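You operate a simulated robot arm through the tools that you are given. There is no shell and no other tool. Be economical: measure what you need, move in short steps, check, and stop when the job is done.

Carry out the task below with a simulated robot arm. There is one attempt and no reset: what you move stays moved.

## Task
Clean the lid of the can in the press slide with the brush, then cap it.
Fine: brush from the blue drawer and back, drawer closed; lay the new orange cap on, slide in, press it home; slide left in; other cans and caps stay. What is to be rubbed or washed off counts as gone when no trace of it is left.

It is judged by the outcome, as a careful person would: the job done as asked, and still so three seconds after it is handed in. It fails if anything else is knocked over, pushed out of place, dropped, spilled or broken. A push-on lid holds only when it is set on centred and level and pressed home; a screw cap is set on level and turned clockwise until tight.

## Robot
A 7-joint arm with a fingered hand on a trunk, on a base that drives. Base frame: it is fixed to the floor where the robot stands at the start and does not move with it; the origin is under the middle of the robot, x ahead of it, y to its left, z up. Units: m, rad, N and s.
With the tool pointing down near the work surface it reaches from about 0.1 to 0.52 m from the robot's upright axis, wherever it stands. Its first joint turns from -1.204 to 3.002 rad. Places, roughly: blue drawer of the long steel bench [0.4, 0, 0.7]; cracked cap of the little green ca (7x7x3 cm) [0.9, 0.2, 1]; inside of the blue drawer of the long steel bench [0.5, 0, 0.7]; little blue can (5x5x7 cm) [0.9, 0.5, 0.9]; little blue cap (7x7x3 cm) [0.6, 0.6, 0.9]; little green can (5x5x7 cm) [0.9, 0.2, 0.9]; little green cap [1, 0.75, 1]; little grey can [0.75, -1, 0.5]; little orange can (5x5x7 cm) [0.7, 0.6, 1]; little orange cap (7x7x3 cm) [0.6, 0.3, 0.9]; little red can [0.75, -1.25, 0.5]; little white can (5x5x7 cm) [0.9, 0.3, 0.9]; little white cap (7x7x3 cm) [0.6, 0.4, 0.9]; little yellow can (5x5x7 cm) [0.9, 0.4, 0.9]; little yellow cap (7x7x3 cm) [0.6, 0.5, 0.9]; slide of the green press [0.7, 0.6, 0.9]. Payload 3.2 kg.
Tool frame: the origin (TCP) lies between the finger pads and is the grasp point; the fingertips stand 0.026 m ahead of it; z points along the fingers, y is the line along which they close. The gripper opens to 0.088 m. The gripper's body begins 0.03 m behind the TCP. The gripper is a hand of 5 fingers: y runs from the thumb to the fingers, the wrist lies at [-0.016, -0.108, -0.172] in the tool frame.
Orientation is that of the tool frame in the base frame, as a unit quaternion [w, x, y, z]. With the fingers straight down and the wrist toward the robot, the tool's x, y and z point along [0, 1, 0], [1, 0, 0] and [0, 0, -1] of the base frame.

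## Interface
- The arm moves only by the tool play_rows. Its argument "moves" is a list that holds one entry, the list of rows, each a list of 6 numbers: the shift along the tool's x, y, z in mm, then the turn, a rotation vector about the tool's x, y, z in rad. In form: [[[tx, ty, tz, ax, ay, az], ...]]. A call has 1 to 8 rows; each row shifts and turns the commanded pose from where the row before left it, along the tool's axes as they then stand. A row lasts 0.2 s, in which the tool goes at most 0.05 m and 0.15 rad; a call with a longer step from one row to the next is refused whole. Where a pose cannot be reached the arm comes as near as it can. A force on the tool above 40 N (or 10 N above the force at the start of the call, whichever is more), or a blocked arm, ends the call early, and 0.2 s more pass. In this call time passes only in rows, and 0.2 s behind the last. It gives the time, the measured TCP pose, the force on the tool (base axes), the opening and the grip force at its end, in the units of the frame above (readings bear some noise), with the torque about the TCP (base axes, N m) and any sound that the robot's microphone picked up.
- Cameras (640 x 400 px; columns grow to the right, rows downward): "scene" is now at [0.1345, 0.0342, 1.4056]; the picture's right is [0.37, -0.93, 0.00], its down [-0.22, -0.09, -0.97] and it looks along [0.90, 0.36, -0.24] (base axes); focal length 214 px, centre (320, 200). "wrist" rides on the gripper at [0.067, -0.097, -0.117] in the tool frame; the picture's right is [-0.71, 0.33, -0.62], its down [-0.65, -0.65, 0.39] and it looks along [-0.28, 0.68, 0.68] (tool axes); focal length 234 px, centre (320, 200). There is no depth. A picture from a camera that has moved, and an enlarged one, comes with that camera's place and axes in the base frame and with its lens.
- capture(camera): a new picture of that camera. It takes no simulated time.
- raise_lower(by): slides the trunk up (or, below 0, down) by that many m; the arm and the scene camera ride with it, the base frame stays. It gives what a move gives, with no picture.
- roll_base(legs): drives the robot by 1 to 6 legs, each [ahead, left, turn to the left] in m, m and rad, along the robot's own axes; the way and the turn of a leg run together, so that a leg with both is an arc; at most 1.5 m and 3.142 rad a leg. The arm and the cameras ride along, it lands a little off, and it stops where it bumps. It gives what a move gives.
- set_fingers(index, middle, ring, little, thumb_bend, thumb_turn): sets how far each is bent, from 0 (flat) to 100 (curled in); at 30 the hand is open as for a grip, at 70 the pads meet at the TCP. One left out holds its place. A second passes; each finger stops where it meets its share of the squeeze, and holds until it gets a number again. It is the only way to open and close the hand. It gives what a move gives, with no picture; readings hold the bend of each and the force on index, middle, ring, little, thumb and palm. thumb_turn goes from beside the hand (0) to across from the fingers (100), as for a grip.
- pan_tilt(pan, tilt): turns the head with the scene camera to pan (to the left, within 1.501 rad either way) and tilt (down, from -0.506 to 1.204), counted from straight ahead of the robot. It gives what a move gives.
- close_up(camera, box): a new picture of the part [left, top, right, bottom] of that camera's present view, enlarged. It takes no simulated time.
- hand_in(): hands the job in; it is judged then, once.

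Go step by step. Nothing tells you exact positions but the pictures and the camera data: compare them with the known pose of the tool, close in by small moves and look again before you grip or let go. The budget is 120 turns and 78 pictures, counting those below and the enlarged ones. Unless the task says otherwise, let go and move clear before handing in, and close with one line.

The tools are called after "Call:" by a JSON object that holds its "op" and its "data". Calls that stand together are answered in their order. play_rows: Moves the arm, as the interface text tells. Its arguments: {"type":"object","properties":{"moves":{"type":"array","items":{"type":"array","items":{"type":"array","items":{"type":"number"}}}}},"required":["moves"]} The other tools are called the same way: raise_lower (by) slides the trunk up or down; set_fingers (index, middle, ring, little, thumb_bend, thumb_turn) moves the fingers one by one; roll_base (legs) drives the base; pan_tilt (pan, tilt) turns the head that bears the scene camera; capture (camera) takes a picture; close_up (camera, box) takes an enlarged picture of a part of a camera's view; hand_in () hands the job in.

At the start:

```text
time_s: 0.0
eef_pos: [0.2505, 0.2175, 1.2831]
tcp_rot: [-0.024, 0.714, 0.699, 0.008]
force: [-1.0, -0.3, -0.3]
moment: [0.01, 0.0, 0.01]
finger_gap: 0.0879
finger_force: 0.1
shape: jaw
bend: [30.0, 30.0, 30.0, 30.0, 30.0, 97.0]
finger forces: [0.0, 0.0, 0.0, 0.1, 0.1, 0.0]
trunk travel left (down, up): [-0.679, 0.161]
robot x, y, heading: [-0.0049, 0.0011, -0.002]
head pan, tilt: [-0.082, 1.201]
```

scene: 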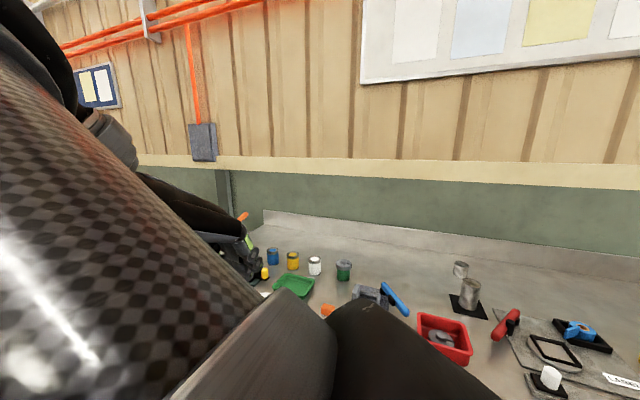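
wrist: 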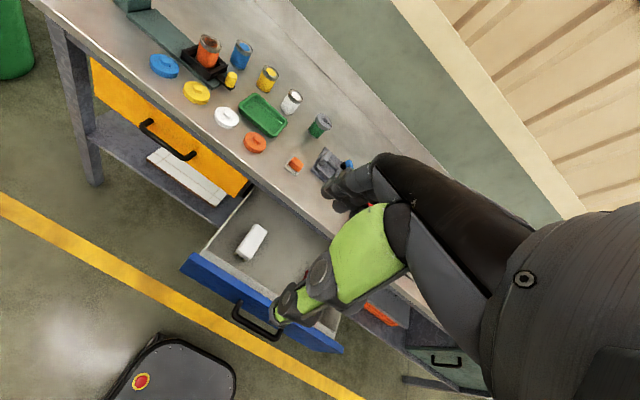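

The wrist view shows the blue drawer standing open with something white in it, and the orange can in the press slide at the left. I'll look closer before moving.

Call:
{"op": "close_up", "data": {"camera": "wrist", "box": [100, 0, 360, 180]}}

Call:
{"op": "close_up", "data": {"camera": "wrist", "box": [170, 150, 430, 360]}}

Call:
{"op": "pan_tilt", "data": {"pan": 0.6, "tilt": 0.7}}

```text
2.22 times, centred on (230, 90) of wrist
camera zoom: at [0.1575, 0.28, 1.4047], right [0.33, -0.74, 0.58], down [-0.68, -0.62, -0.4], along [0.66, -0.26, -0.7], focal length 520 px, centre (520, 444)
```

zoom: 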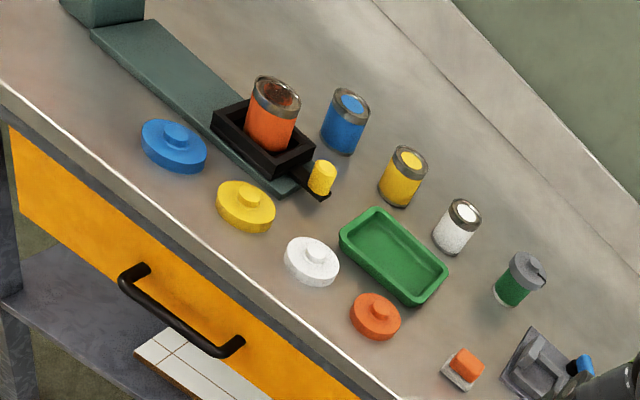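

```text
1.90 times, centred on (300, 255) of wrist
camera zoom: at [0.1575, 0.28, 1.4047], right [0.33, -0.74, 0.58], down [-0.68, -0.62, -0.4], along [0.66, -0.26, -0.7], focal length 446 px, centre (358, 95)
```

zoom: 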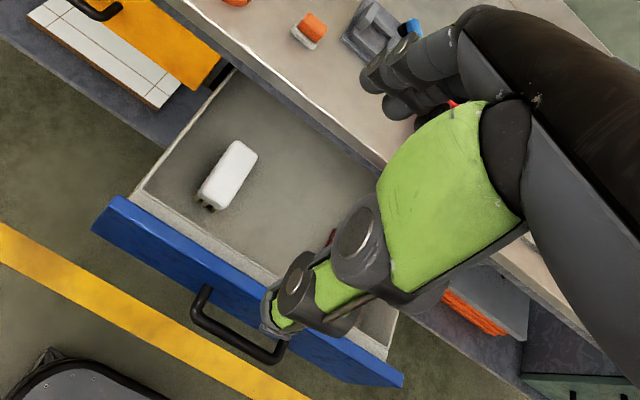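

```text
time_s: 1.1
eef_pos: [0.2559, 0.2158, 1.2789]
tcp_rot: [-0.025, 0.716, 0.697, 0.004]
force: [0.5, -0.5, 0.6]
moment: [0.0, 0.0, 0.01]
finger_gap: 0.0879
finger_force: 0.0
shape: jaw
bend: [30.0, 30.0, 30.0, 30.0, 30.0, 97.0]
finger forces: [0.0, 0.0, 0.1, 0.0, 0.1, 0.1]
trunk travel left (down, up): [-0.679, 0.161]
robot x, y, heading: [0.0025, 0.0021, 0.002]
head pan, tilt: [0.6, 0.7]
```

The drawer stands open with its front at about x=0.32, and the white block brush lies near (0.48, 0.17). Next I look at the press and the can.

Call:
{"op": "capture", "data": {"camera": "scene"}}

Call:
{"op": "pan_tilt", "data": {"pan": 1.0, "tilt": 0.5}}

Call:
{"op": "capture", "data": {"camera": "scene"}}

```text
73 pictures are left
camera scene: at [0.1369, 0.0249, 1.3916], right [0.28, -0.96, 0.0], down [-0.37, -0.11, -0.92], along [0.89, 0.25, -0.38], focal length 214 px, centre (320, 200)
```

scene: 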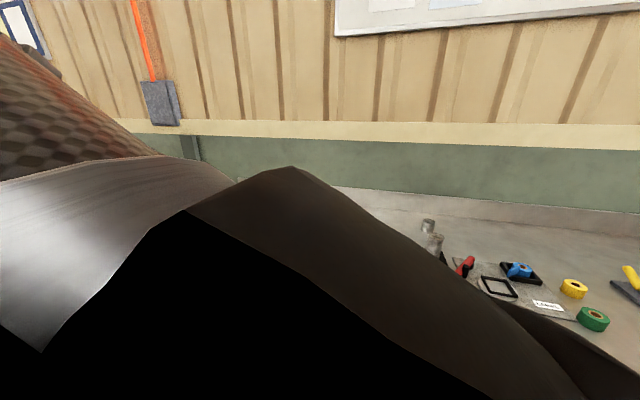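

```text
time_s: 1.9
eef_pos: [0.2559, 0.2167, 1.2802]
tcp_rot: [-0.026, 0.716, 0.697, 0.004]
force: [0.2, -0.1, -0.3]
moment: [0.0, -0.01, 0.02]
finger_gap: 0.088
finger_force: 0.0
shape: jaw
bend: [30.0, 30.0, 30.0, 30.0, 30.0, 97.0]
finger forces: [0.1, 0.1, 0.0, 0.0, 0.0, 0.0]
trunk travel left (down, up): [-0.679, 0.161]
robot x, y, heading: [-0.0002, -0.001, -0.001]
head pan, tilt: [1.0, 0.499]
```

```text
72 pictures are left
camera scene: at [0.1369, 0.0252, 1.3917], right [0.28, -0.96, 0.0], down [-0.37, -0.11, -0.92], along [0.89, 0.26, -0.38], focal length 214 px, centre (320, 200)
```

scene: 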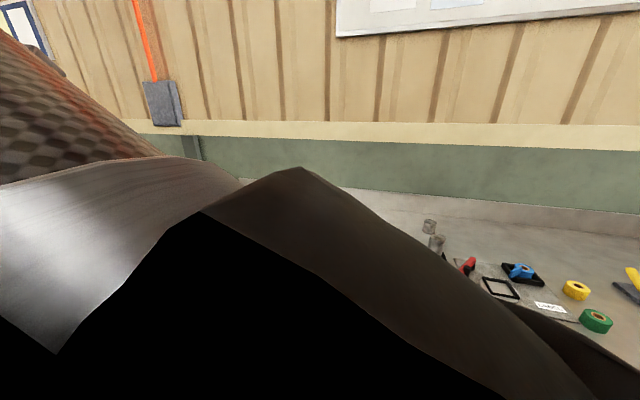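

The scene camera hardly follows the head numbers and the arm blocks it. I try one different head pose, and a wrist zoom on the press.

Call:
{"op": "pan_tilt", "data": {"pan": 0.3, "tilt": 1.2}}

Call:
{"op": "capture", "data": {"camera": "scene"}}

```text
time_s: 3.0
eef_pos: [0.2564, 0.2146, 1.2819]
tcp_rot: [-0.03, 0.716, 0.697, 0.005]
force: [-0.8, -0.5, 0.2]
moment: [0.01, 0.02, 0.01]
finger_gap: 0.0878
finger_force: 0.2
shape: jaw
bend: [30.0, 30.0, 30.0, 30.0, 30.0, 97.0]
finger forces: [0.0, 0.1, 0.0, 0.0, 0.1, 0.0]
trunk travel left (down, up): [-0.679, 0.161]
robot x, y, heading: [0.0008, 0.0016, 0.004]
head pan, tilt: [0.3, 1.201]
```

```text
71 pictures are left
camera scene: at [0.1374, 0.0239, 1.3927], right [0.26, -0.96, 0.0], down [-0.36, -0.1, -0.93], along [0.9, 0.24, -0.37], focal length 214 px, centre (320, 200)
```

scene: 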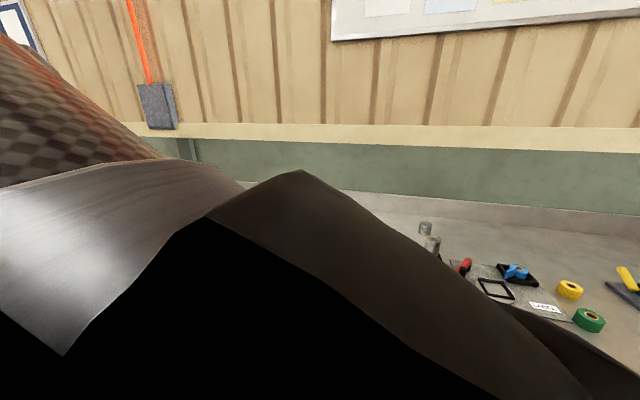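

The head seems jammed beside the arm, so the wrist camera will have to serve. I'll turn the hand a quarter so its fingers close across the brush (it lies along x), moving forward over the drawer at a safe height.

Call:
{"op": "play_rows", "data": {"moves": [[[0, 20, 20, 0.001, -0.006, -0.145], [-3, 20, 20, 0.001, -0.006, -0.145], [-6, 19, 20, 0.001, -0.006, -0.145], [-8, 18, 20, 0.001, -0.006, -0.145], [-11, 17, 20, 0.001, -0.006, -0.145], [-13, 15, 20, 0.001, -0.006, -0.145], [-15, 13, 20, 0.001, -0.006, -0.145], [-17, 10, 20, 0.001, -0.006, -0.145]]]}}

Call:
{"op": "play_rows", "data": {"moves": [[[-18, 8, 10, 0.001, -0.006, -0.145], [-14, 0, 10, 0.001, -0.006, -0.145], [-14, -4, 10, 0.001, -0.006, -0.145]]]}}

Call:
{"op": "capture", "data": {"camera": "wrist"}}

Call:
{"op": "capture", "data": {"camera": "scene"}}

```text
time_s: 4.8
eef_pos: [0.4098, 0.2176, 1.1186]
tcp_rot: [-0.002, 0.213, 0.977, 0.002]
force: [0.0, 0.2, -1.4]
moment: [0.03, 0.0, 0.03]
finger_gap: 0.0883
finger_force: 0.0
shape: jaw
bend: [30.0, 30.0, 30.0, 30.0, 30.0, 97.0]
finger forces: [0.0, 0.1, 0.1, 0.1, 0.1, 0.0]
trunk travel left (down, up): [-0.679, 0.161]
robot x, y, heading: [0.003, -0.0018, 0.001]
head pan, tilt: [0.3, 1.201]
```

```text
time_s: 5.6
eef_pos: [0.3796, 0.1902, 1.0981]
tcp_rot: [-0.002, 0.131, 0.991, 0.002]
force: [0.4, -1.3, -0.2]
moment: [0.02, 0.02, -0.04]
finger_gap: 0.088
finger_force: 0.1
shape: jaw
bend: [30.0, 30.0, 30.0, 30.0, 30.0, 97.0]
finger forces: [0.1, 0.1, 0.0, 0.0, 0.0, 0.0]
out of reach, approached as far as the arm can: row 1, 2, 3
trunk travel left (down, up): [-0.679, 0.161]
robot x, y, heading: [-0.0013, 0.0009, -0.001]
head pan, tilt: [0.3, 1.201]
```

```text
70 pictures are left
camera wrist: at [0.2906, 0.1134, 1.2155], right [0.77, 0.14, 0.62], down [0.46, -0.8, -0.39], along [0.44, 0.59, -0.68], focal length 234 px, centre (320, 200)
```

wrist: 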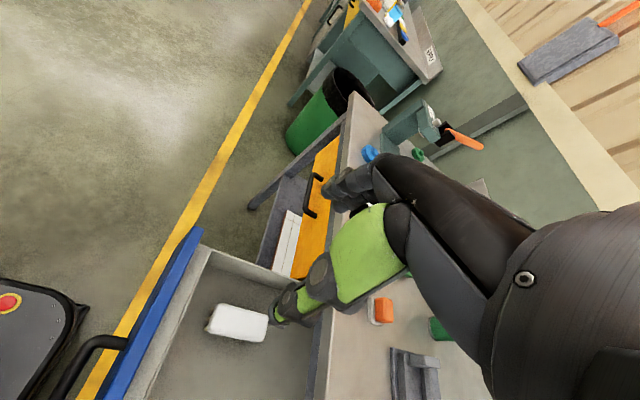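

```text
69 pictures are left
camera scene: at [0.1018, 0.0125, 1.3283], right [0.3, -0.96, 0.0], down [-0.89, -0.27, -0.36], along [0.35, 0.11, -0.93], focal length 214 px, centre (320, 200)
```

scene: 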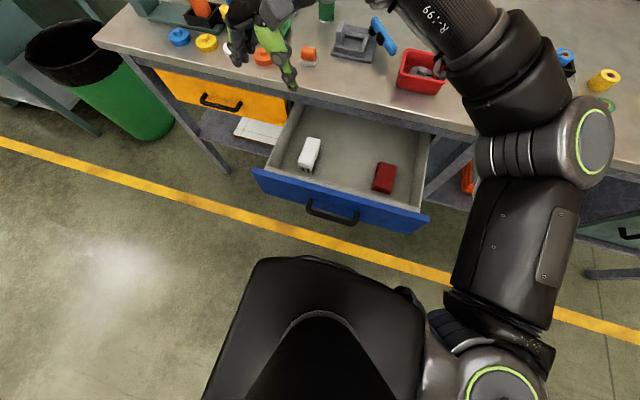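

Now the head moves freely and shows a white block and a red one in the drawer. I zoom in to tell which is the brush.

Call:
{"op": "close_up", "data": {"camera": "scene", "box": [240, 90, 440, 230]}}

Call:
{"op": "close_up", "data": {"camera": "scene", "box": [120, 0, 400, 100]}}

```text
2.86 times, centred on (340, 160) of scene
camera zoom: at [0.1018, 0.0125, 1.3283], right [0.3, -0.96, 0.0], down [-0.89, -0.27, -0.36], along [0.35, 0.11, -0.93], focal length 613 px, centre (263, 314)
```

zoom: 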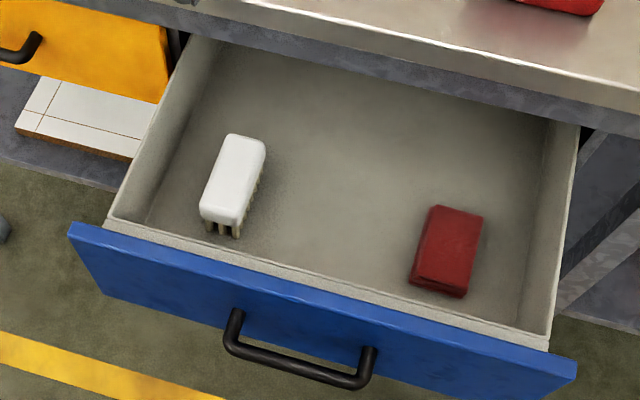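

```text
2.29 times, centred on (260, 50) of scene
camera zoom: at [0.1018, 0.0125, 1.3283], right [0.3, -0.96, 0.0], down [-0.89, -0.27, -0.36], along [0.35, 0.11, -0.93], focal length 490 px, centre (457, 543)
```

zoom: 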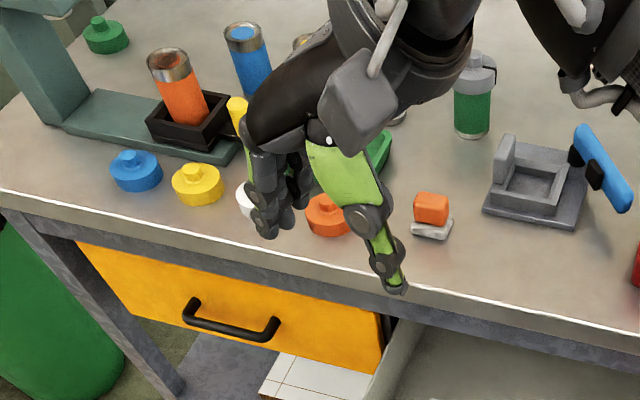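

The white block is the brush, bristles down, centred at about (0.488, 0.17) with its top near z=0.71. The arm's shoulder is on the robot's right, so I drive left to get it into reach and lower the trunk a bit.

Call:
{"op": "roll_base", "data": {"legs": [[0, 0.22, 0]]}}

Call:
{"op": "play_rows", "data": {"moves": [[[0, -40, 0, 0, 0, -0.13], [0, -40, 0, 0, 0, -0.13], [-10, -40, 0, 0, 0, 0], [-20, -40, 0, 0, 0, 0], [-20, -20, 0, 0, 0, 0], [-20, 0, 0, 0, 0, 0]]]}}

```text
time_s: 7.3
eef_pos: [0.379, 0.4119, 1.0978]
tcp_rot: [-0.002, 0.132, 0.991, -0.001]
force: [0.5, -0.4, 0.2]
moment: [0.0, 0.04, 0.0]
finger_gap: 0.0879
finger_force: 0.0
shape: jaw
bend: [30.0, 30.0, 30.0, 30.0, 30.0, 97.0]
finger forces: [0.1, 0.0, 0.1, 0.0, 0.1, 0.0]
trunk travel left (down, up): [-0.679, 0.161]
robot x, y, heading: [0.0012, 0.2153, -0.003]
head pan, tilt: [0.3, 1.201]
```

```text
time_s: 8.7
eef_pos: [0.2875, 0.2659, 1.0825]
tcp_rot: [-0.012, 0.029, 1.0, 0.0]
force: [0.3, -0.2, -0.2]
moment: [-0.01, -0.01, 0.0]
finger_gap: 0.0875
finger_force: 0.1
shape: jaw
bend: [30.0, 30.0, 30.0, 30.0, 30.0, 97.0]
finger forces: [0.1, 0.1, 0.1, 0.0, 0.0, 0.0]
out of reach, approached as far as the arm can: row 1, 2, 3, 4, 5, 6
trunk travel left (down, up): [-0.679, 0.161]
robot x, y, heading: [0.001, 0.2177, -0.003]
head pan, tilt: [0.3, 1.201]
```

With the wrist off to the side the arm runs out of reach. Better: stand left of the drawer and face along it, so the wrist points back to the robot naturally. Driving there, turning before I close in.

Call:
{"op": "roll_base", "data": {"legs": [[0, 0.385, 0], [0, 0, -1.4], [0.046, 0.25, 0]]}}

Call:
{"op": "capture", "data": {"camera": "scene"}}

Call:
{"op": "capture", "data": {"camera": "wrist"}}

```text
time_s: 16.0
eef_pos: [0.3524, 0.3273, 1.0827]
tcp_rot: [-0.01, 0.664, 0.748, 0.007]
force: [-0.1, 0.1, 0.3]
moment: [0.03, 0.02, -0.02]
finger_gap: 0.0879
finger_force: 0.0
shape: jaw
bend: [30.0, 30.0, 30.0, 30.0, 30.0, 97.0]
finger forces: [0.0, 0.1, 0.0, 0.0, 0.0, 0.0]
trunk travel left (down, up): [-0.679, 0.161]
robot x, y, heading: [0.2541, 0.5993, -1.393]
head pan, tilt: [0.3, 1.201]
```

```text
66 pictures are left
camera scene: at [0.2874, 0.5021, 1.3282], right [-0.89, -0.46, 0.0], down [-0.43, 0.83, -0.36], along [0.17, -0.32, -0.93], focal length 214 px, centre (320, 200)
```

scene: 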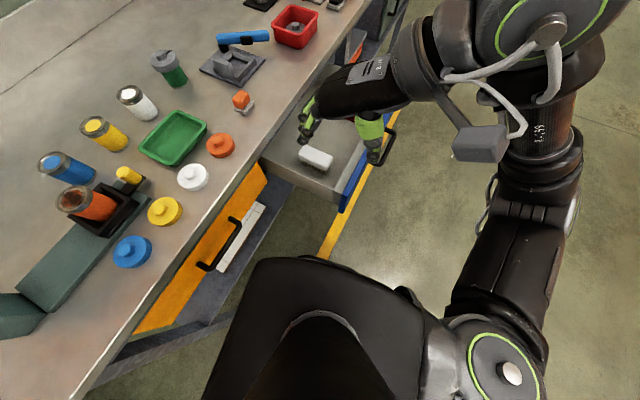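

```text
65 pictures are left
camera wrist: at [0.2477, 0.3782, 1.2012], right [0.42, -0.68, 0.61], down [-0.57, -0.71, -0.4], along [0.71, -0.18, -0.69], focal length 234 px, centre (320, 200)
```

wrist: 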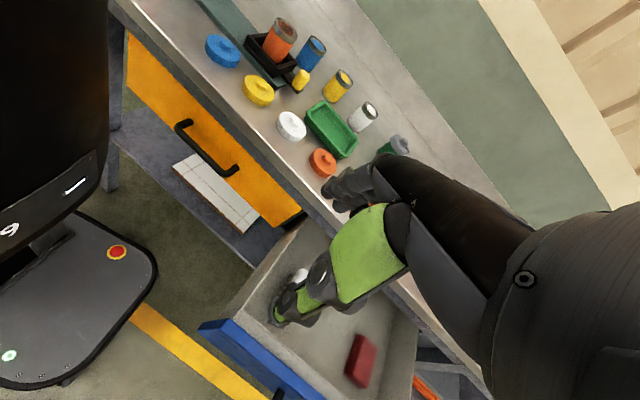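

Good: this spot gives a clear view and reach to brush and can. I turn the hand so it closes along y over the brush, moving above it.

Call:
{"op": "play_rows", "data": {"moves": [[[-14.3, 9.7, 5, -0.002, -0.0013, 0.1408], [-12.8, 11.6, 5, -0.002, -0.0013, 0.1408], [-11.1, 13.3, 5, -0.002, -0.0013, 0.1408], [-9.1, 14.7, 5, -0.002, -0.0013, 0.1408], [-7, 15.8, 5, -0.002, -0.0013, 0.1408], [-4.7, 16.7, 5, -0.002, -0.0013, 0.1408]]]}}

Call:
{"op": "play_rows", "data": {"moves": [[[-2.3, 17.2, 10, -0.002, -0.0013, 0.1408], [0.1, 17.3, 10, -0.002, -0.0013, 0.1408], [2.6, 17.1, 10, -0.002, -0.0013, 0.1408], [4.9, 16.6, 10, -0.002, -0.0013, 0.1408], [7.2, 15.7, 10, -0.002, -0.0013, 0.1408], [9.4, 14.5, 10, -0.002, -0.0013, 0.1408]]]}}

Call:
{"op": "capture", "data": {"camera": "wrist"}}

Call:
{"op": "capture", "data": {"camera": "scene"}}

```text
time_s: 17.4
eef_pos: [0.4207, 0.2495, 1.0495]
tcp_rot: [-0.006, 0.912, 0.409, 0.006]
force: [0.7, -0.9, -0.4]
moment: [-0.04, -0.01, -0.03]
finger_gap: 0.088
finger_force: 0.2
shape: jaw
bend: [30.0, 30.0, 30.0, 30.0, 30.0, 97.0]
finger forces: [0.0, 0.0, 0.0, 0.0, 0.0, 0.0]
trunk travel left (down, up): [-0.679, 0.161]
robot x, y, heading: [0.2565, 0.5962, -1.391]
head pan, tilt: [0.3, 1.201]
```

```text
time_s: 18.8
eef_pos: [0.4885, 0.1712, 0.9894]
tcp_rot: [0.001, 1.0, -0.001, 0.002]
force: [-0.6, -0.2, -0.8]
moment: [-0.01, 0.02, -0.03]
finger_gap: 0.0879
finger_force: 0.1
shape: jaw
bend: [30.0, 30.0, 30.0, 30.0, 30.0, 97.0]
finger forces: [0.1, 0.0, 0.0, 0.1, 0.0, 0.1]
trunk travel left (down, up): [-0.679, 0.161]
robot x, y, heading: [0.2532, 0.6026, -1.392]
head pan, tilt: [0.3, 1.201]
```

```text
64 pictures are left
camera wrist: at [0.555, 0.2677, 1.107], right [-0.71, -0.33, 0.62], down [-0.65, 0.65, -0.39], along [-0.28, -0.68, -0.68], focal length 234 px, centre (320, 200)
```

wrist: 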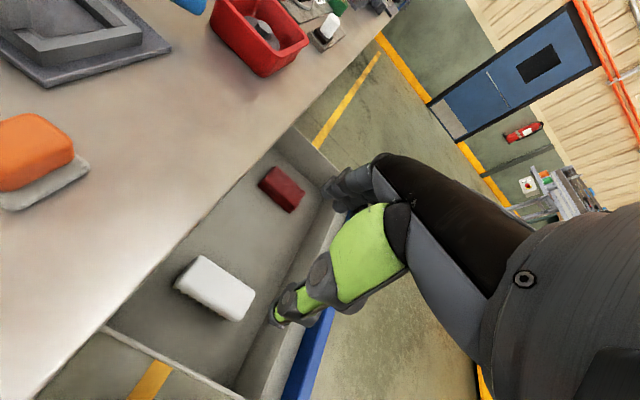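

```text
63 pictures are left
camera scene: at [0.2881, 0.5019, 1.3282], right [-0.89, -0.46, 0.0], down [-0.43, 0.83, -0.36], along [0.17, -0.32, -0.93], focal length 214 px, centre (320, 200)
```

scene: 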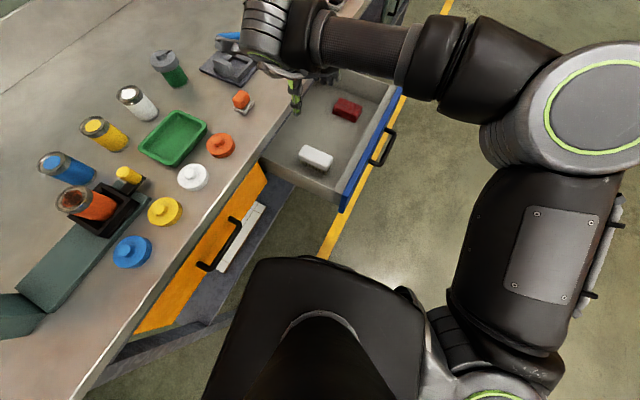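

The brush centre comes out at about (0.482, 0.163), along x. I descend in two stages and look again.

Call:
{"op": "play_rows", "data": {"moves": [[[-6, 8, 30, 0, 0, 0], [0, 0, 40, 0, 0, 0], [0, 0, 40, 0, 0, 0], [0, 0, 40, 0, 0, 0], [0, 0, 40, 0, 0, 0], [0, 0, 30, 0, 0, 0]]]}}

Call:
{"op": "capture", "data": {"camera": "wrist"}}

Call:
{"op": "close_up", "data": {"camera": "scene", "box": [230, 60, 430, 220]}}

```text
time_s: 20.2
eef_pos: [0.478, 0.1664, 0.7715]
tcp_rot: [0.001, 1.0, 0.002, 0.003]
force: [-19.9, 7.0, 9.2]
moment: [0.12, -3.26, 2.73]
finger_gap: 0.0877
finger_force: 0.1
shape: jaw
bend: [30.0, 30.0, 30.0, 30.0, 30.0, 97.0]
finger forces: [0.1, 0.1, 0.0, 0.0, 0.0, 0.0]
trunk travel left (down, up): [-0.679, 0.161]
robot x, y, heading: [0.2513, 0.6047, -1.389]
head pan, tilt: [0.3, 1.201]
```

```text
62 pictures are left
camera wrist: at [0.5442, 0.2624, 0.8889], right [-0.71, -0.33, 0.62], down [-0.65, 0.65, -0.39], along [-0.27, -0.68, -0.68], focal length 234 px, centre (320, 200)
```

wrist: 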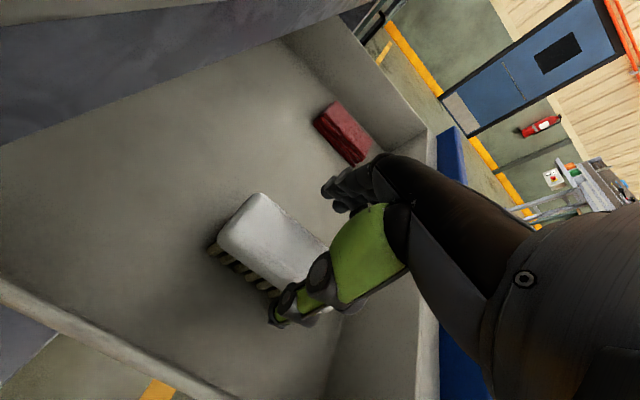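

```text
2.50 times, centred on (330, 140) of scene
camera zoom: at [0.28, 0.5046, 1.3288], right [-0.89, -0.46, 0.0], down [-0.43, 0.83, -0.37], along [0.17, -0.32, -0.93], focal length 536 px, centre (295, 350)
```

zoom: 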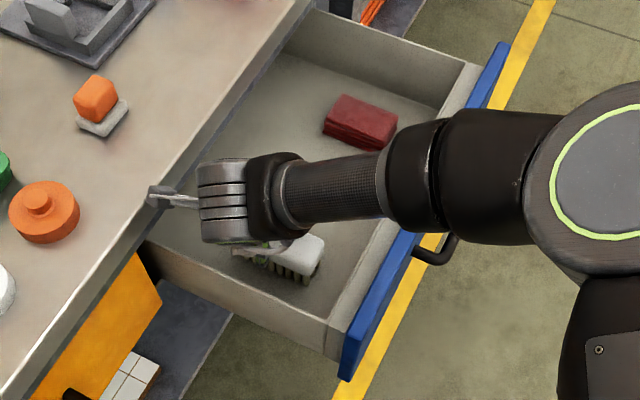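

The force reading shows the wrist camera's bracket touched the bench edge. I back up, yaw the hand slightly away from the bench and shift toward me before going down.

Call:
{"op": "play_rows", "data": {"moves": [[[-4, 0, -25, 0, 0, 0], [-4, 4, -25, 0, 0, -0.1], [-4, 4, 0, 0, 0, -0.1], [0, 0, 30, 0, 0, 0], [0, 0, 30, 0, 0, 0], [0, 0, 15, 0, 0, 0]]]}}

Call:
{"op": "capture", "data": {"camera": "wrist"}}

Call:
{"op": "close_up", "data": {"camera": "scene", "box": [230, 60, 430, 220]}}

```text
time_s: 21.6
eef_pos: [0.4709, 0.1561, 0.7458]
tcp_rot: [0.001, 0.995, 0.1, 0.002]
force: [-0.7, 0.5, 0.4]
moment: [0.0, -0.01, -0.05]
finger_gap: 0.088
finger_force: 0.1
shape: jaw
bend: [30.0, 30.0, 30.0, 30.0, 30.0, 97.0]
finger forces: [0.0, 0.1, 0.0, 0.1, 0.0, 0.1]
trunk travel left (down, up): [-0.679, 0.161]
robot x, y, heading: [0.2518, 0.6003, -1.394]
head pan, tilt: [0.3, 1.201]
```

```text
60 pictures are left
camera wrist: at [0.5168, 0.2633, 0.863], right [-0.63, -0.47, 0.62], down [-0.77, 0.51, -0.39], along [-0.14, -0.72, -0.68], focal length 234 px, centre (320, 200)
```

wrist: 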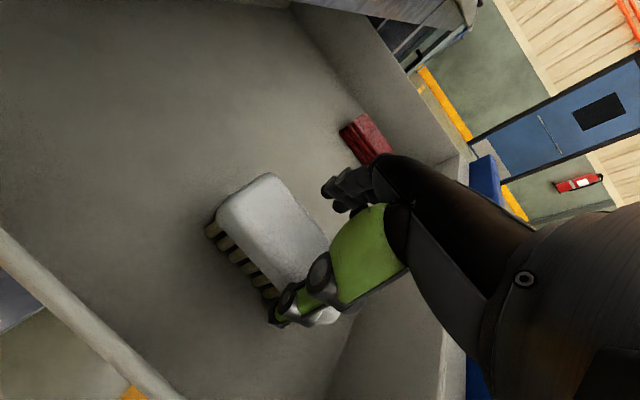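

```text
2.50 times, centred on (330, 140) of scene
camera zoom: at [0.2869, 0.502, 1.3283], right [-0.89, -0.46, 0.0], down [-0.43, 0.83, -0.36], along [0.17, -0.32, -0.93], focal length 536 px, centre (295, 350)
```

zoom: 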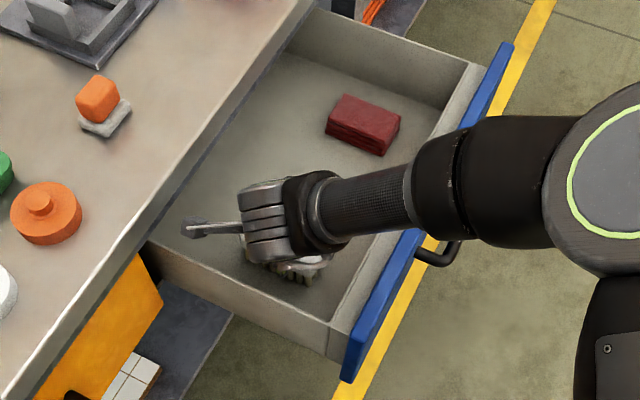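

The hand is clear and straddles the brush. I go down onto it and close the fingers.

Call:
{"op": "play_rows", "data": {"moves": [[[2, 0, 15, 0, 0, 0], [2, 0, 15, 0, 0, 0], [0, 0, 10, 0, 0, 0]]]}}

Call:
{"op": "close_up", "data": {"camera": "wrist", "box": [160, 120, 440, 360]}}

```text
time_s: 22.4
eef_pos: [0.476, 0.156, 0.7048]
tcp_rot: [0.0, 0.995, 0.1, 0.001]
force: [-0.1, 0.2, 1.0]
moment: [0.02, 0.01, -0.03]
finger_gap: 0.088
finger_force: 0.0
shape: jaw
bend: [30.0, 30.0, 30.0, 30.0, 30.0, 97.0]
finger forces: [0.1, 0.1, 0.0, 0.0, 0.8, 0.0]
trunk travel left (down, up): [-0.679, 0.161]
robot x, y, heading: [0.2544, 0.6026, -1.391]
head pan, tilt: [0.3, 1.201]
```

```text
1.67 times, centred on (300, 240) of wrist
camera zoom: at [0.5208, 0.2641, 0.8228], right [-0.63, -0.47, 0.62], down [-0.77, 0.51, -0.39], along [-0.14, -0.72, -0.68], focal length 390 px, centre (353, 133)
```

zoom: 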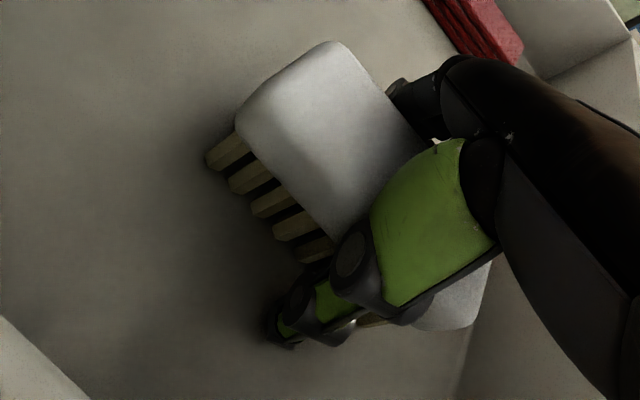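

The thumb tip sits at bristle level, so I lift a few mm to hold the block itself, then close.

Call:
{"op": "play_rows", "data": {"moves": [[[0, 0, -8, 0, 0, 0]]]}}

Call:
{"op": "set_fingers", "data": {"index": 70, "middle": 70, "ring": 70, "little": 70, "thumb_bend": 70}}

Call:
{"op": "close_up", "data": {"camera": "wrist", "box": [160, 120, 440, 360]}}

```text
time_s: 22.8
eef_pos: [0.4756, 0.1562, 0.7144]
tcp_rot: [0.0, 0.995, 0.1, 0.003]
force: [-0.1, 0.0, -1.3]
moment: [-0.01, -0.01, 0.01]
finger_gap: 0.0881
finger_force: 0.0
shape: jaw
bend: [30.0, 30.0, 30.0, 30.0, 30.0, 97.0]
finger forces: [0.1, 0.0, 0.0, 0.0, 0.1, 0.0]
trunk travel left (down, up): [-0.679, 0.161]
robot x, y, heading: [0.2529, 0.5996, -1.394]
head pan, tilt: [0.3, 1.201]
```

```text
time_s: 23.8
eef_pos: [0.4748, 0.1552, 0.7138]
tcp_rot: [0.0, 0.995, 0.1, 0.002]
force: [0.7, -0.2, -0.2]
moment: [0.05, -0.03, 0.05]
finger_gap: 0.06
finger_force: 39.9
shape: fingers
bend: [47.0, 61.0, 63.0, 65.0, 45.0, 93.0]
finger forces: [20.6, 7.3, 4.9, 7.0, 40.2, 0.1]
trunk travel left (down, up): [-0.679, 0.161]
robot x, y, heading: [0.2572, 0.6016, -1.389]
head pan, tilt: [0.3, 1.201]
```

```text
1.67 times, centred on (300, 240) of wrist
camera zoom: at [0.5206, 0.2637, 0.8315], right [-0.63, -0.47, 0.62], down [-0.77, 0.51, -0.39], along [-0.14, -0.72, -0.68], focal length 390 px, centre (353, 133)
```

zoom: 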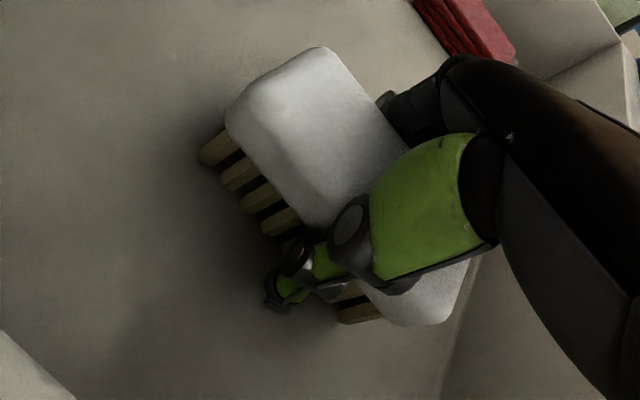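

Gripped with about 40 N. Lifting straight up and checking the hold.

Call:
{"op": "play_rows", "data": {"moves": [[[0, 0, -15, 0, 0, 0], [0, 0, -30, 0, 0, 0], [0, 0, -40, 0, 0, 0], [0, 0, -40, 0, 0, 0], [0, 0, -40, 0, 0, 0], [0, 0, -40, 0, 0, 0], [0, 0, -40, 0, 0, 0], [0, 0, -40, 0, 0, 0]]]}}

Call:
{"op": "close_up", "data": {"camera": "scene", "box": [180, 0, 420, 160]}}

Call:
{"op": "close_up", "data": {"camera": "wrist", "box": [160, 120, 440, 360]}}

```text
time_s: 25.6
eef_pos: [0.4749, 0.1561, 0.9993]
tcp_rot: [0.0, 0.995, 0.101, 0.002]
force: [0.3, 0.0, -0.6]
moment: [-0.02, 0.02, 0.0]
finger_gap: 0.06
finger_force: 38.7
shape: fingers
bend: [47.0, 61.0, 63.0, 65.0, 46.0, 93.0]
finger forces: [20.1, 7.1, 4.9, 6.5, 39.3, 0.0]
trunk travel left (down, up): [-0.679, 0.161]
robot x, y, heading: [0.2558, 0.6003, -1.399]
head pan, tilt: [0.3, 1.201]
```

```text
2.50 times, centred on (300, 80) of scene
camera zoom: at [0.2866, 0.5026, 1.3283], right [-0.89, -0.46, 0.0], down [-0.43, 0.83, -0.36], along [0.17, -0.32, -0.93], focal length 536 px, centre (370, 500)
```

zoom: 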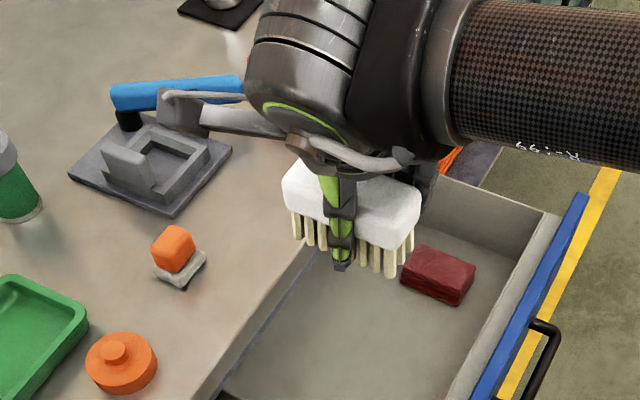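

```text
1.67 times, centred on (300, 240) of wrist
camera zoom: at [0.5204, 0.2645, 1.1168], right [-0.63, -0.47, 0.62], down [-0.77, 0.51, -0.39], along [-0.13, -0.72, -0.68], focal length 390 px, centre (353, 133)
```

zoom: 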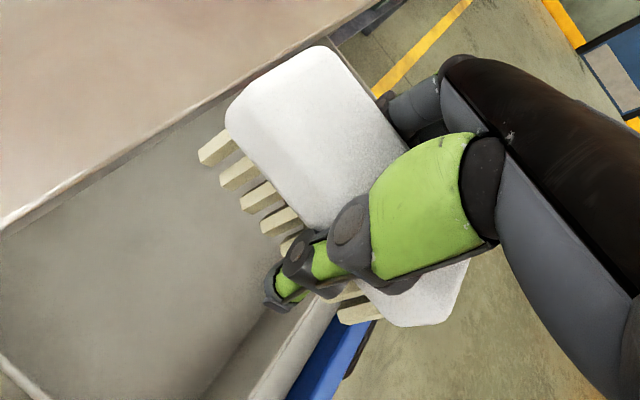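

The brush is held well, bristles free by about 2 cm below the fingertips. The can rim triangulates to about (0.74, 0.58) with its top at z≈0.978; I raise the hand and turn the robot so the arm faces the can.

Call:
{"op": "play_rows", "data": {"moves": [[[0, 0, -40, 0, 0, 0], [0, 0, -40, 0, 0, 0], [0, 0, -40, 0, 0, 0], [0, 0, -20, 0, 0, 0]]]}}

Call:
{"op": "roll_base", "data": {"legs": [[0, 0, 0.8]]}}

Call:
{"op": "pan_tilt", "data": {"pan": 0.5, "tilt": 0.9}}

Call:
{"op": "capture", "data": {"camera": "scene"}}

Call:
{"op": "capture", "data": {"camera": "wrist"}}

```text
time_s: 26.6
eef_pos: [0.4752, 0.1564, 1.1376]
tcp_rot: [0.0, 0.995, 0.101, 0.002]
force: [-1.0, 0.4, -1.3]
moment: [0.01, 0.03, 0.01]
finger_gap: 0.0598
finger_force: 39.2
shape: fingers
bend: [47.0, 61.0, 63.0, 65.0, 46.0, 93.0]
finger forces: [19.9, 7.1, 4.8, 6.4, 39.1, 0.0]
trunk travel left (down, up): [-0.679, 0.161]
robot x, y, heading: [0.2538, 0.6016, -1.397]
head pan, tilt: [0.3, 1.201]
```

```text
time_s: 29.1
eef_pos: [0.7273, 0.4482, 1.1393]
tcp_rot: [0.0, 0.877, 0.48, 0.002]
force: [0.4, 0.3, -1.2]
moment: [-0.03, -0.02, 0.0]
finger_gap: 0.0594
finger_force: 38.2
shape: fingers
bend: [47.0, 61.0, 64.0, 65.0, 46.0, 93.0]
finger forces: [19.5, 6.9, 4.8, 6.3, 37.9, 0.0]
trunk travel left (down, up): [-0.679, 0.161]
robot x, y, heading: [0.2558, 0.6021, -0.593]
head pan, tilt: [0.3, 1.201]
```

```text
time_s: 29.9
eef_pos: [0.7275, 0.4495, 1.1386]
tcp_rot: [-0.001, 0.877, 0.48, 0.002]
force: [-0.8, -0.1, -0.4]
moment: [-0.04, 0.02, 0.01]
finger_gap: 0.0595
finger_force: 37.8
shape: fingers
bend: [47.0, 61.0, 64.0, 65.0, 46.0, 93.0]
finger forces: [19.5, 7.0, 4.8, 6.1, 37.9, 0.0]
trunk travel left (down, up): [-0.679, 0.161]
robot x, y, heading: [0.2556, 0.6038, -0.595]
head pan, tilt: [0.499, 0.901]
```

```text
54 pictures are left
camera scene: at [0.369, 0.5656, 1.348], right [-0.1, -1.0, 0.0], down [-0.78, 0.08, -0.62], along [0.62, -0.06, -0.78], focal length 214 px, centre (320, 200)
```

scene: 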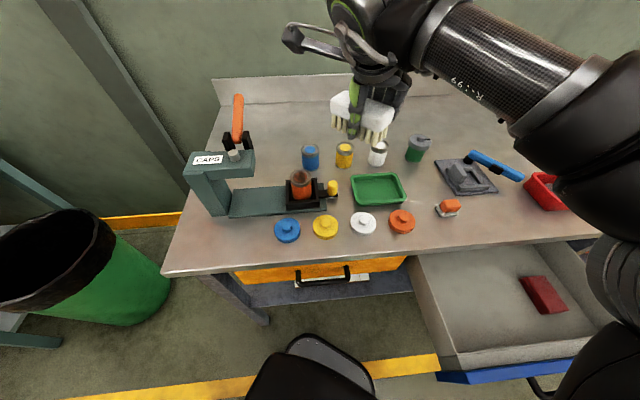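

```text
53 pictures are left
camera wrist: at [0.6811, 0.5561, 1.2559], right [-0.1, -0.78, 0.62], down [-0.9, -0.19, -0.39], along [0.42, -0.6, -0.68], focal length 234 px, centre (320, 200)
```

wrist: 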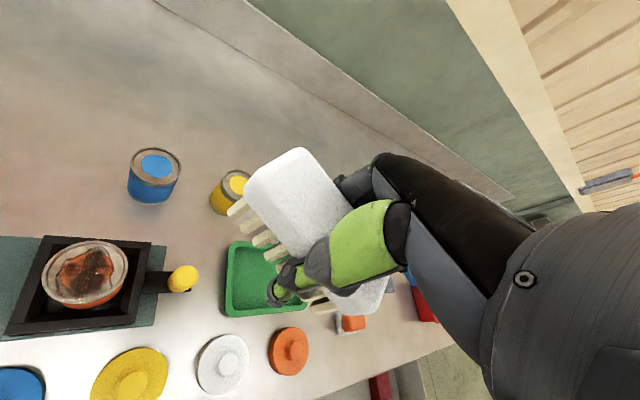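

The lid shows a brown stain; the press with lever stands to the left, the slide runs along y. I line the brush up along y over the can and come down to just above it.

Call:
{"op": "play_rows", "data": {"moves": [[[17.9, -9.1, 0, 0, 0, -0.142], [19, -6.5, 0, 0, 0, -0.142], [19.8, -3.7, 0, 0, 0, -0.142], [20.1, -0.8, 0, 0, 0, -0.142], [15, 0, 0, 0, 0, 0], [15, 0, 30, 0, 0, 0], [0, 0, 35, 0, 0, 0]]]}}

Call:
{"op": "close_up", "data": {"camera": "scene", "box": [180, 60, 440, 260]}}

Call:
{"op": "capture", "data": {"camera": "wrist"}}

```text
time_s: 31.4
eef_pos: [0.7363, 0.5583, 1.0745]
tcp_rot: [-0.001, 0.708, 0.706, 0.002]
force: [-0.6, -0.3, -1.0]
moment: [0.0, 0.0, 0.05]
finger_gap: 0.0596
finger_force: 37.8
shape: fingers
bend: [47.0, 61.0, 64.0, 65.0, 46.0, 93.0]
finger forces: [19.4, 6.9, 4.9, 6.1, 37.7, 0.0]
trunk travel left (down, up): [-0.679, 0.161]
robot x, y, heading: [0.2557, 0.6013, -0.595]
head pan, tilt: [0.499, 0.901]
```

```text
2.00 times, centred on (310, 160) of scene
camera zoom: at [0.3694, 0.565, 1.348], right [-0.1, -1.0, 0.0], down [-0.78, 0.08, -0.62], along [0.62, -0.06, -0.78], focal length 429 px, centre (340, 280)
```

zoom: 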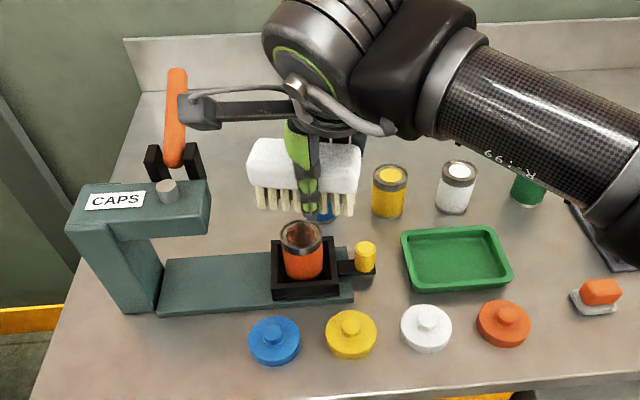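

```text
51 pictures are left
camera wrist: at [0.6381, 0.6238, 1.1916], right [0.33, -0.71, 0.62], down [-0.65, -0.65, -0.39], along [0.68, -0.28, -0.68], focal length 234 px, centre (320, 200)
```

wrist: 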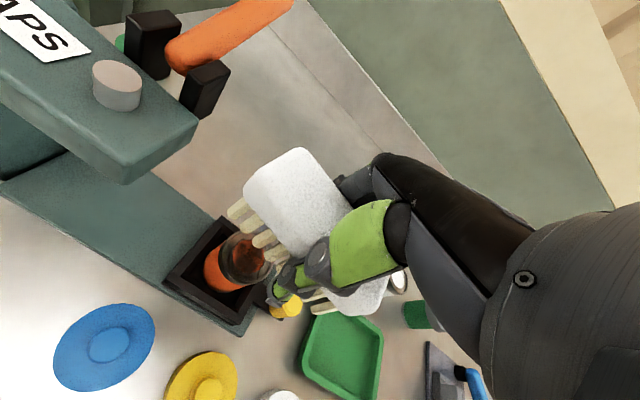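

The brush is straight above the can, press head just clear to the left. I lower gently toward contact, shifting 5 mm away from the press.

Call:
{"op": "play_rows", "data": {"moves": [[[-5, 0, 10, 0, 0, 0], [0, 0, 10, 0, 0, 0], [0, 0, 10, 0, 0, 0], [0, 0, 8, 0, 0, 0], [0, 0, 6, 0, 0, 0], [0, 0, 4, 0, 0, 0]]]}}

Call:
{"op": "close_up", "data": {"camera": "scene", "box": [220, 100, 400, 240]}}

```text
time_s: 32.9
eef_pos: [0.7357, 0.5538, 1.0245]
tcp_rot: [0.0, 0.708, 0.706, 0.001]
force: [0.2, 0.3, -1.0]
moment: [0.01, -0.01, -0.01]
finger_gap: 0.0595
finger_force: 38.0
shape: fingers
bend: [47.0, 61.0, 64.0, 66.0, 46.0, 93.0]
finger forces: [19.3, 6.9, 4.8, 6.2, 37.7, 0.1]
trunk travel left (down, up): [-0.679, 0.161]
robot x, y, heading: [0.2533, 0.5988, -0.598]
head pan, tilt: [0.499, 0.901]
```

```text
2.86 times, centred on (310, 170) of scene
camera zoom: at [0.3691, 0.5657, 1.3481], right [-0.1, -1.0, 0.0], down [-0.78, 0.08, -0.62], along [0.62, -0.06, -0.78], focal length 613 px, centre (349, 286)
```

zoom: 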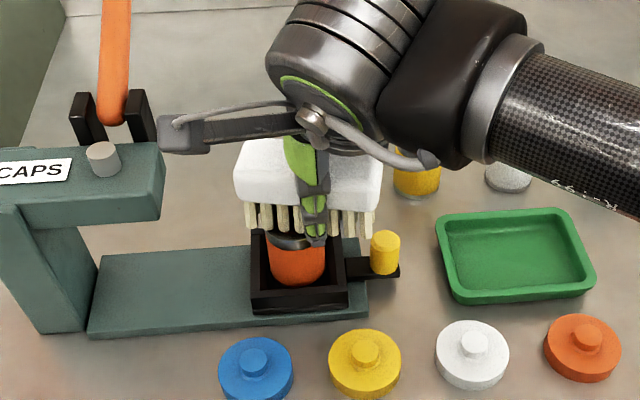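

Bristles are about at the rim. I creep down in 2 mm steps until I feel contact.

Call:
{"op": "play_rows", "data": {"moves": [[[0, 0, 2, 0, 0, 0], [0, 0, 2, 0, 0, 0], [0, 0, 1, 0, 0, 0]]]}}

```text
time_s: 33.6
eef_pos: [0.7348, 0.5541, 1.024]
tcp_rot: [0.002, 0.709, 0.705, 0.005]
force: [2.1, -1.2, 20.4]
moment: [0.15, 0.36, -0.01]
finger_gap: 0.0595
finger_force: 40.1
shape: fingers
bend: [47.0, 61.0, 64.0, 66.0, 46.0, 93.0]
finger forces: [21.7, 7.0, 4.7, 6.2, 41.1, 0.0]
trunk travel left (down, up): [-0.679, 0.161]
robot x, y, heading: [0.2519, 0.602, -0.59]
head pan, tilt: [0.499, 0.901]
```

Contact at z≈1.024 with 20 N; I ease up slightly and stroke along x, across the slide direction.

Call:
{"op": "play_rows", "data": {"moves": [[[0, -4, -2, 0, 0, 0], [0, -10, 0, 0, 0, 0], [0, 14, 0, 0, 0, 0], [0, 14, 0, 0, 0, 0], [0, -14, 0, 0, 0, 0], [0, -14, 0, 0, 0, 0], [0, 14, 0, 0, 0, 0]]]}}

Call:
{"op": "close_up", "data": {"camera": "wrist", "box": [140, 180, 400, 360]}}

```text
time_s: 35.2
eef_pos: [0.7324, 0.5538, 1.0246]
tcp_rot: [0.001, 0.708, 0.706, 0.003]
force: [-5.2, 0.9, 18.6]
moment: [0.1, 0.26, 0.06]
finger_gap: 0.0587
finger_force: 41.0
shape: fingers
bend: [48.0, 62.0, 64.0, 66.0, 45.0, 93.0]
finger forces: [18.7, 6.7, 4.4, 5.5, 46.7, 0.1]
trunk travel left (down, up): [-0.679, 0.161]
robot x, y, heading: [0.252, 0.5999, -0.595]
head pan, tilt: [0.499, 0.901]
```

```text
2.22 times, centred on (270, 270) of wrist
camera zoom: at [0.6341, 0.6207, 1.1413], right [0.33, -0.71, 0.62], down [-0.65, -0.65, -0.39], along [0.68, -0.28, -0.68], focal length 520 px, centre (431, 44)
```

zoom: 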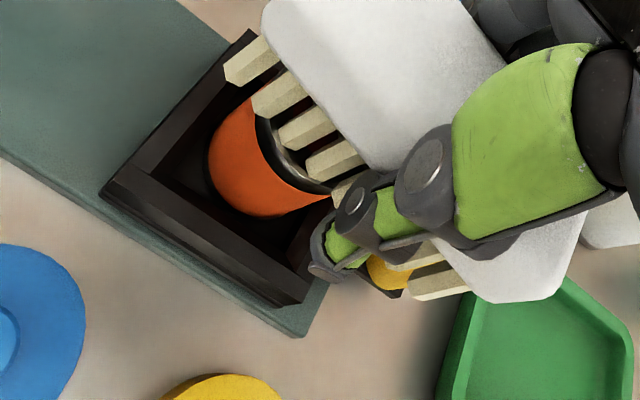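

Stroking works without disturbing the can. Another set of strokes, then I lift to inspect.

Call:
{"op": "play_rows", "data": {"moves": [[[4, 14, 0, 0, 0, 0], [0, 8, 0, 0, 0, 0], [0, -18, 0, 0, 0, 0], [0, -18, 0, 0, 0, 0], [-6, 16, 0, 0, 0, 0], [0, 16, 0, 0, 0, 0], [0, -16, 0, 0, 0, 0], [0, -16, 0, 0, 0, 0]]]}}

Call:
{"op": "play_rows", "data": {"moves": [[[2, 16, 0, 0, 0, 0], [0, 0, -20, 0, 0, 0], [0, 0, -30, 0, 0, 0], [0, 0, -30, 0, 0, 0], [-40, 0, -20, 0, 0, 0], [-40, 0, 0, 0, 0, 0]]]}}

Call:
{"op": "close_up", "data": {"camera": "scene", "box": [220, 120, 400, 260]}}

Call:
{"op": "close_up", "data": {"camera": "wrist", "box": [60, 160, 320, 340]}}

```text
time_s: 37.0
eef_pos: [0.7207, 0.5518, 1.0259]
tcp_rot: [0.001, 0.709, 0.705, 0.003]
force: [4.4, 0.4, 16.6]
moment: [0.15, -0.24, -0.06]
finger_gap: 0.0589
finger_force: 41.8
shape: fingers
bend: [48.0, 61.0, 64.0, 66.0, 46.0, 93.0]
finger forces: [22.5, 8.2, 5.2, 6.0, 40.9, 0.1]
trunk travel left (down, up): [-0.679, 0.161]
robot x, y, heading: [0.2573, 0.6006, -0.594]
head pan, tilt: [0.499, 0.901]
```

```text
time_s: 38.5
eef_pos: [0.7376, 0.4711, 1.1227]
tcp_rot: [0.0, 0.709, 0.706, 0.002]
force: [0.9, -0.6, -2.4]
moment: [-0.02, -0.01, 0.0]
finger_gap: 0.0589
finger_force: 39.0
shape: fingers
bend: [48.0, 62.0, 65.0, 66.0, 46.0, 93.0]
finger forces: [20.4, 7.1, 5.0, 5.6, 39.9, 0.1]
trunk travel left (down, up): [-0.679, 0.161]
robot x, y, heading: [0.2557, 0.6014, -0.591]
head pan, tilt: [0.499, 0.901]
```

```text
2.86 times, centred on (310, 190) of scene
camera zoom: at [0.3693, 0.5642, 1.348], right [-0.1, -1.0, 0.0], down [-0.78, 0.08, -0.62], along [0.62, -0.06, -0.78], focal length 613 px, centre (349, 229)
```

zoom: 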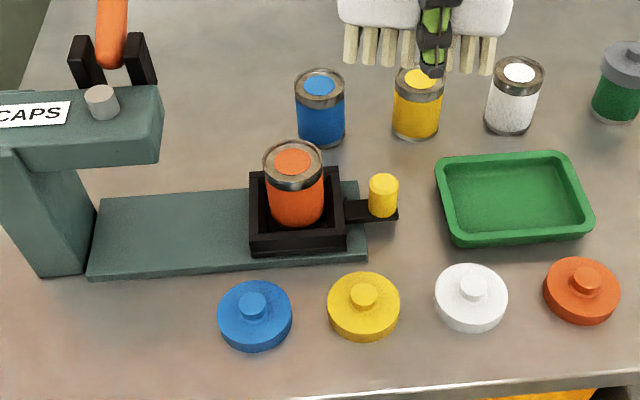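

```text
2.22 times, centred on (190, 250) of wrist
camera zoom: at [0.6399, 0.5375, 1.2402], right [0.33, -0.71, 0.62], down [-0.66, -0.65, -0.39], along [0.68, -0.28, -0.68], focal length 520 px, centre (609, 89)
```

zoom: 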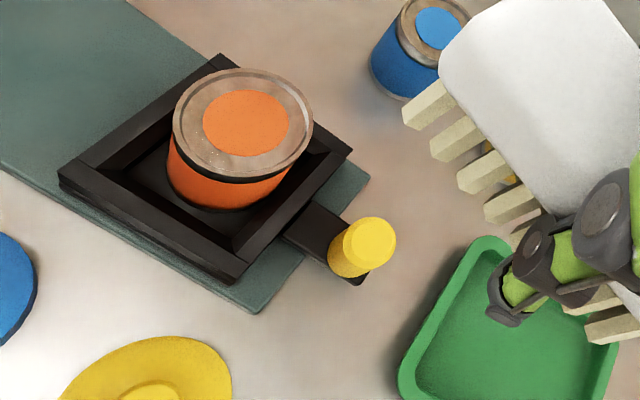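

The stain seems gone; I take a tighter look at the lid for any residue.

Call:
{"op": "close_up", "data": {"camera": "wrist", "box": [125, 182, 215, 252]}}

```text
5.71 times, centred on (170, 217) of wrist
camera zoom: at [0.6399, 0.5375, 1.2402], right [0.33, -0.71, 0.62], down [-0.66, -0.65, -0.39], along [0.68, -0.28, -0.68], focal length 1338 px, centre (1177, 103)
```

zoom: 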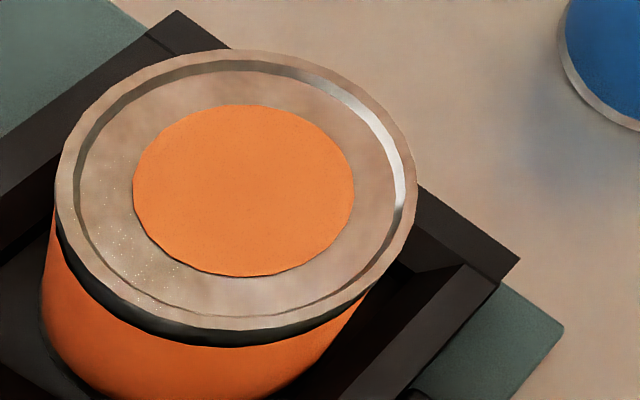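

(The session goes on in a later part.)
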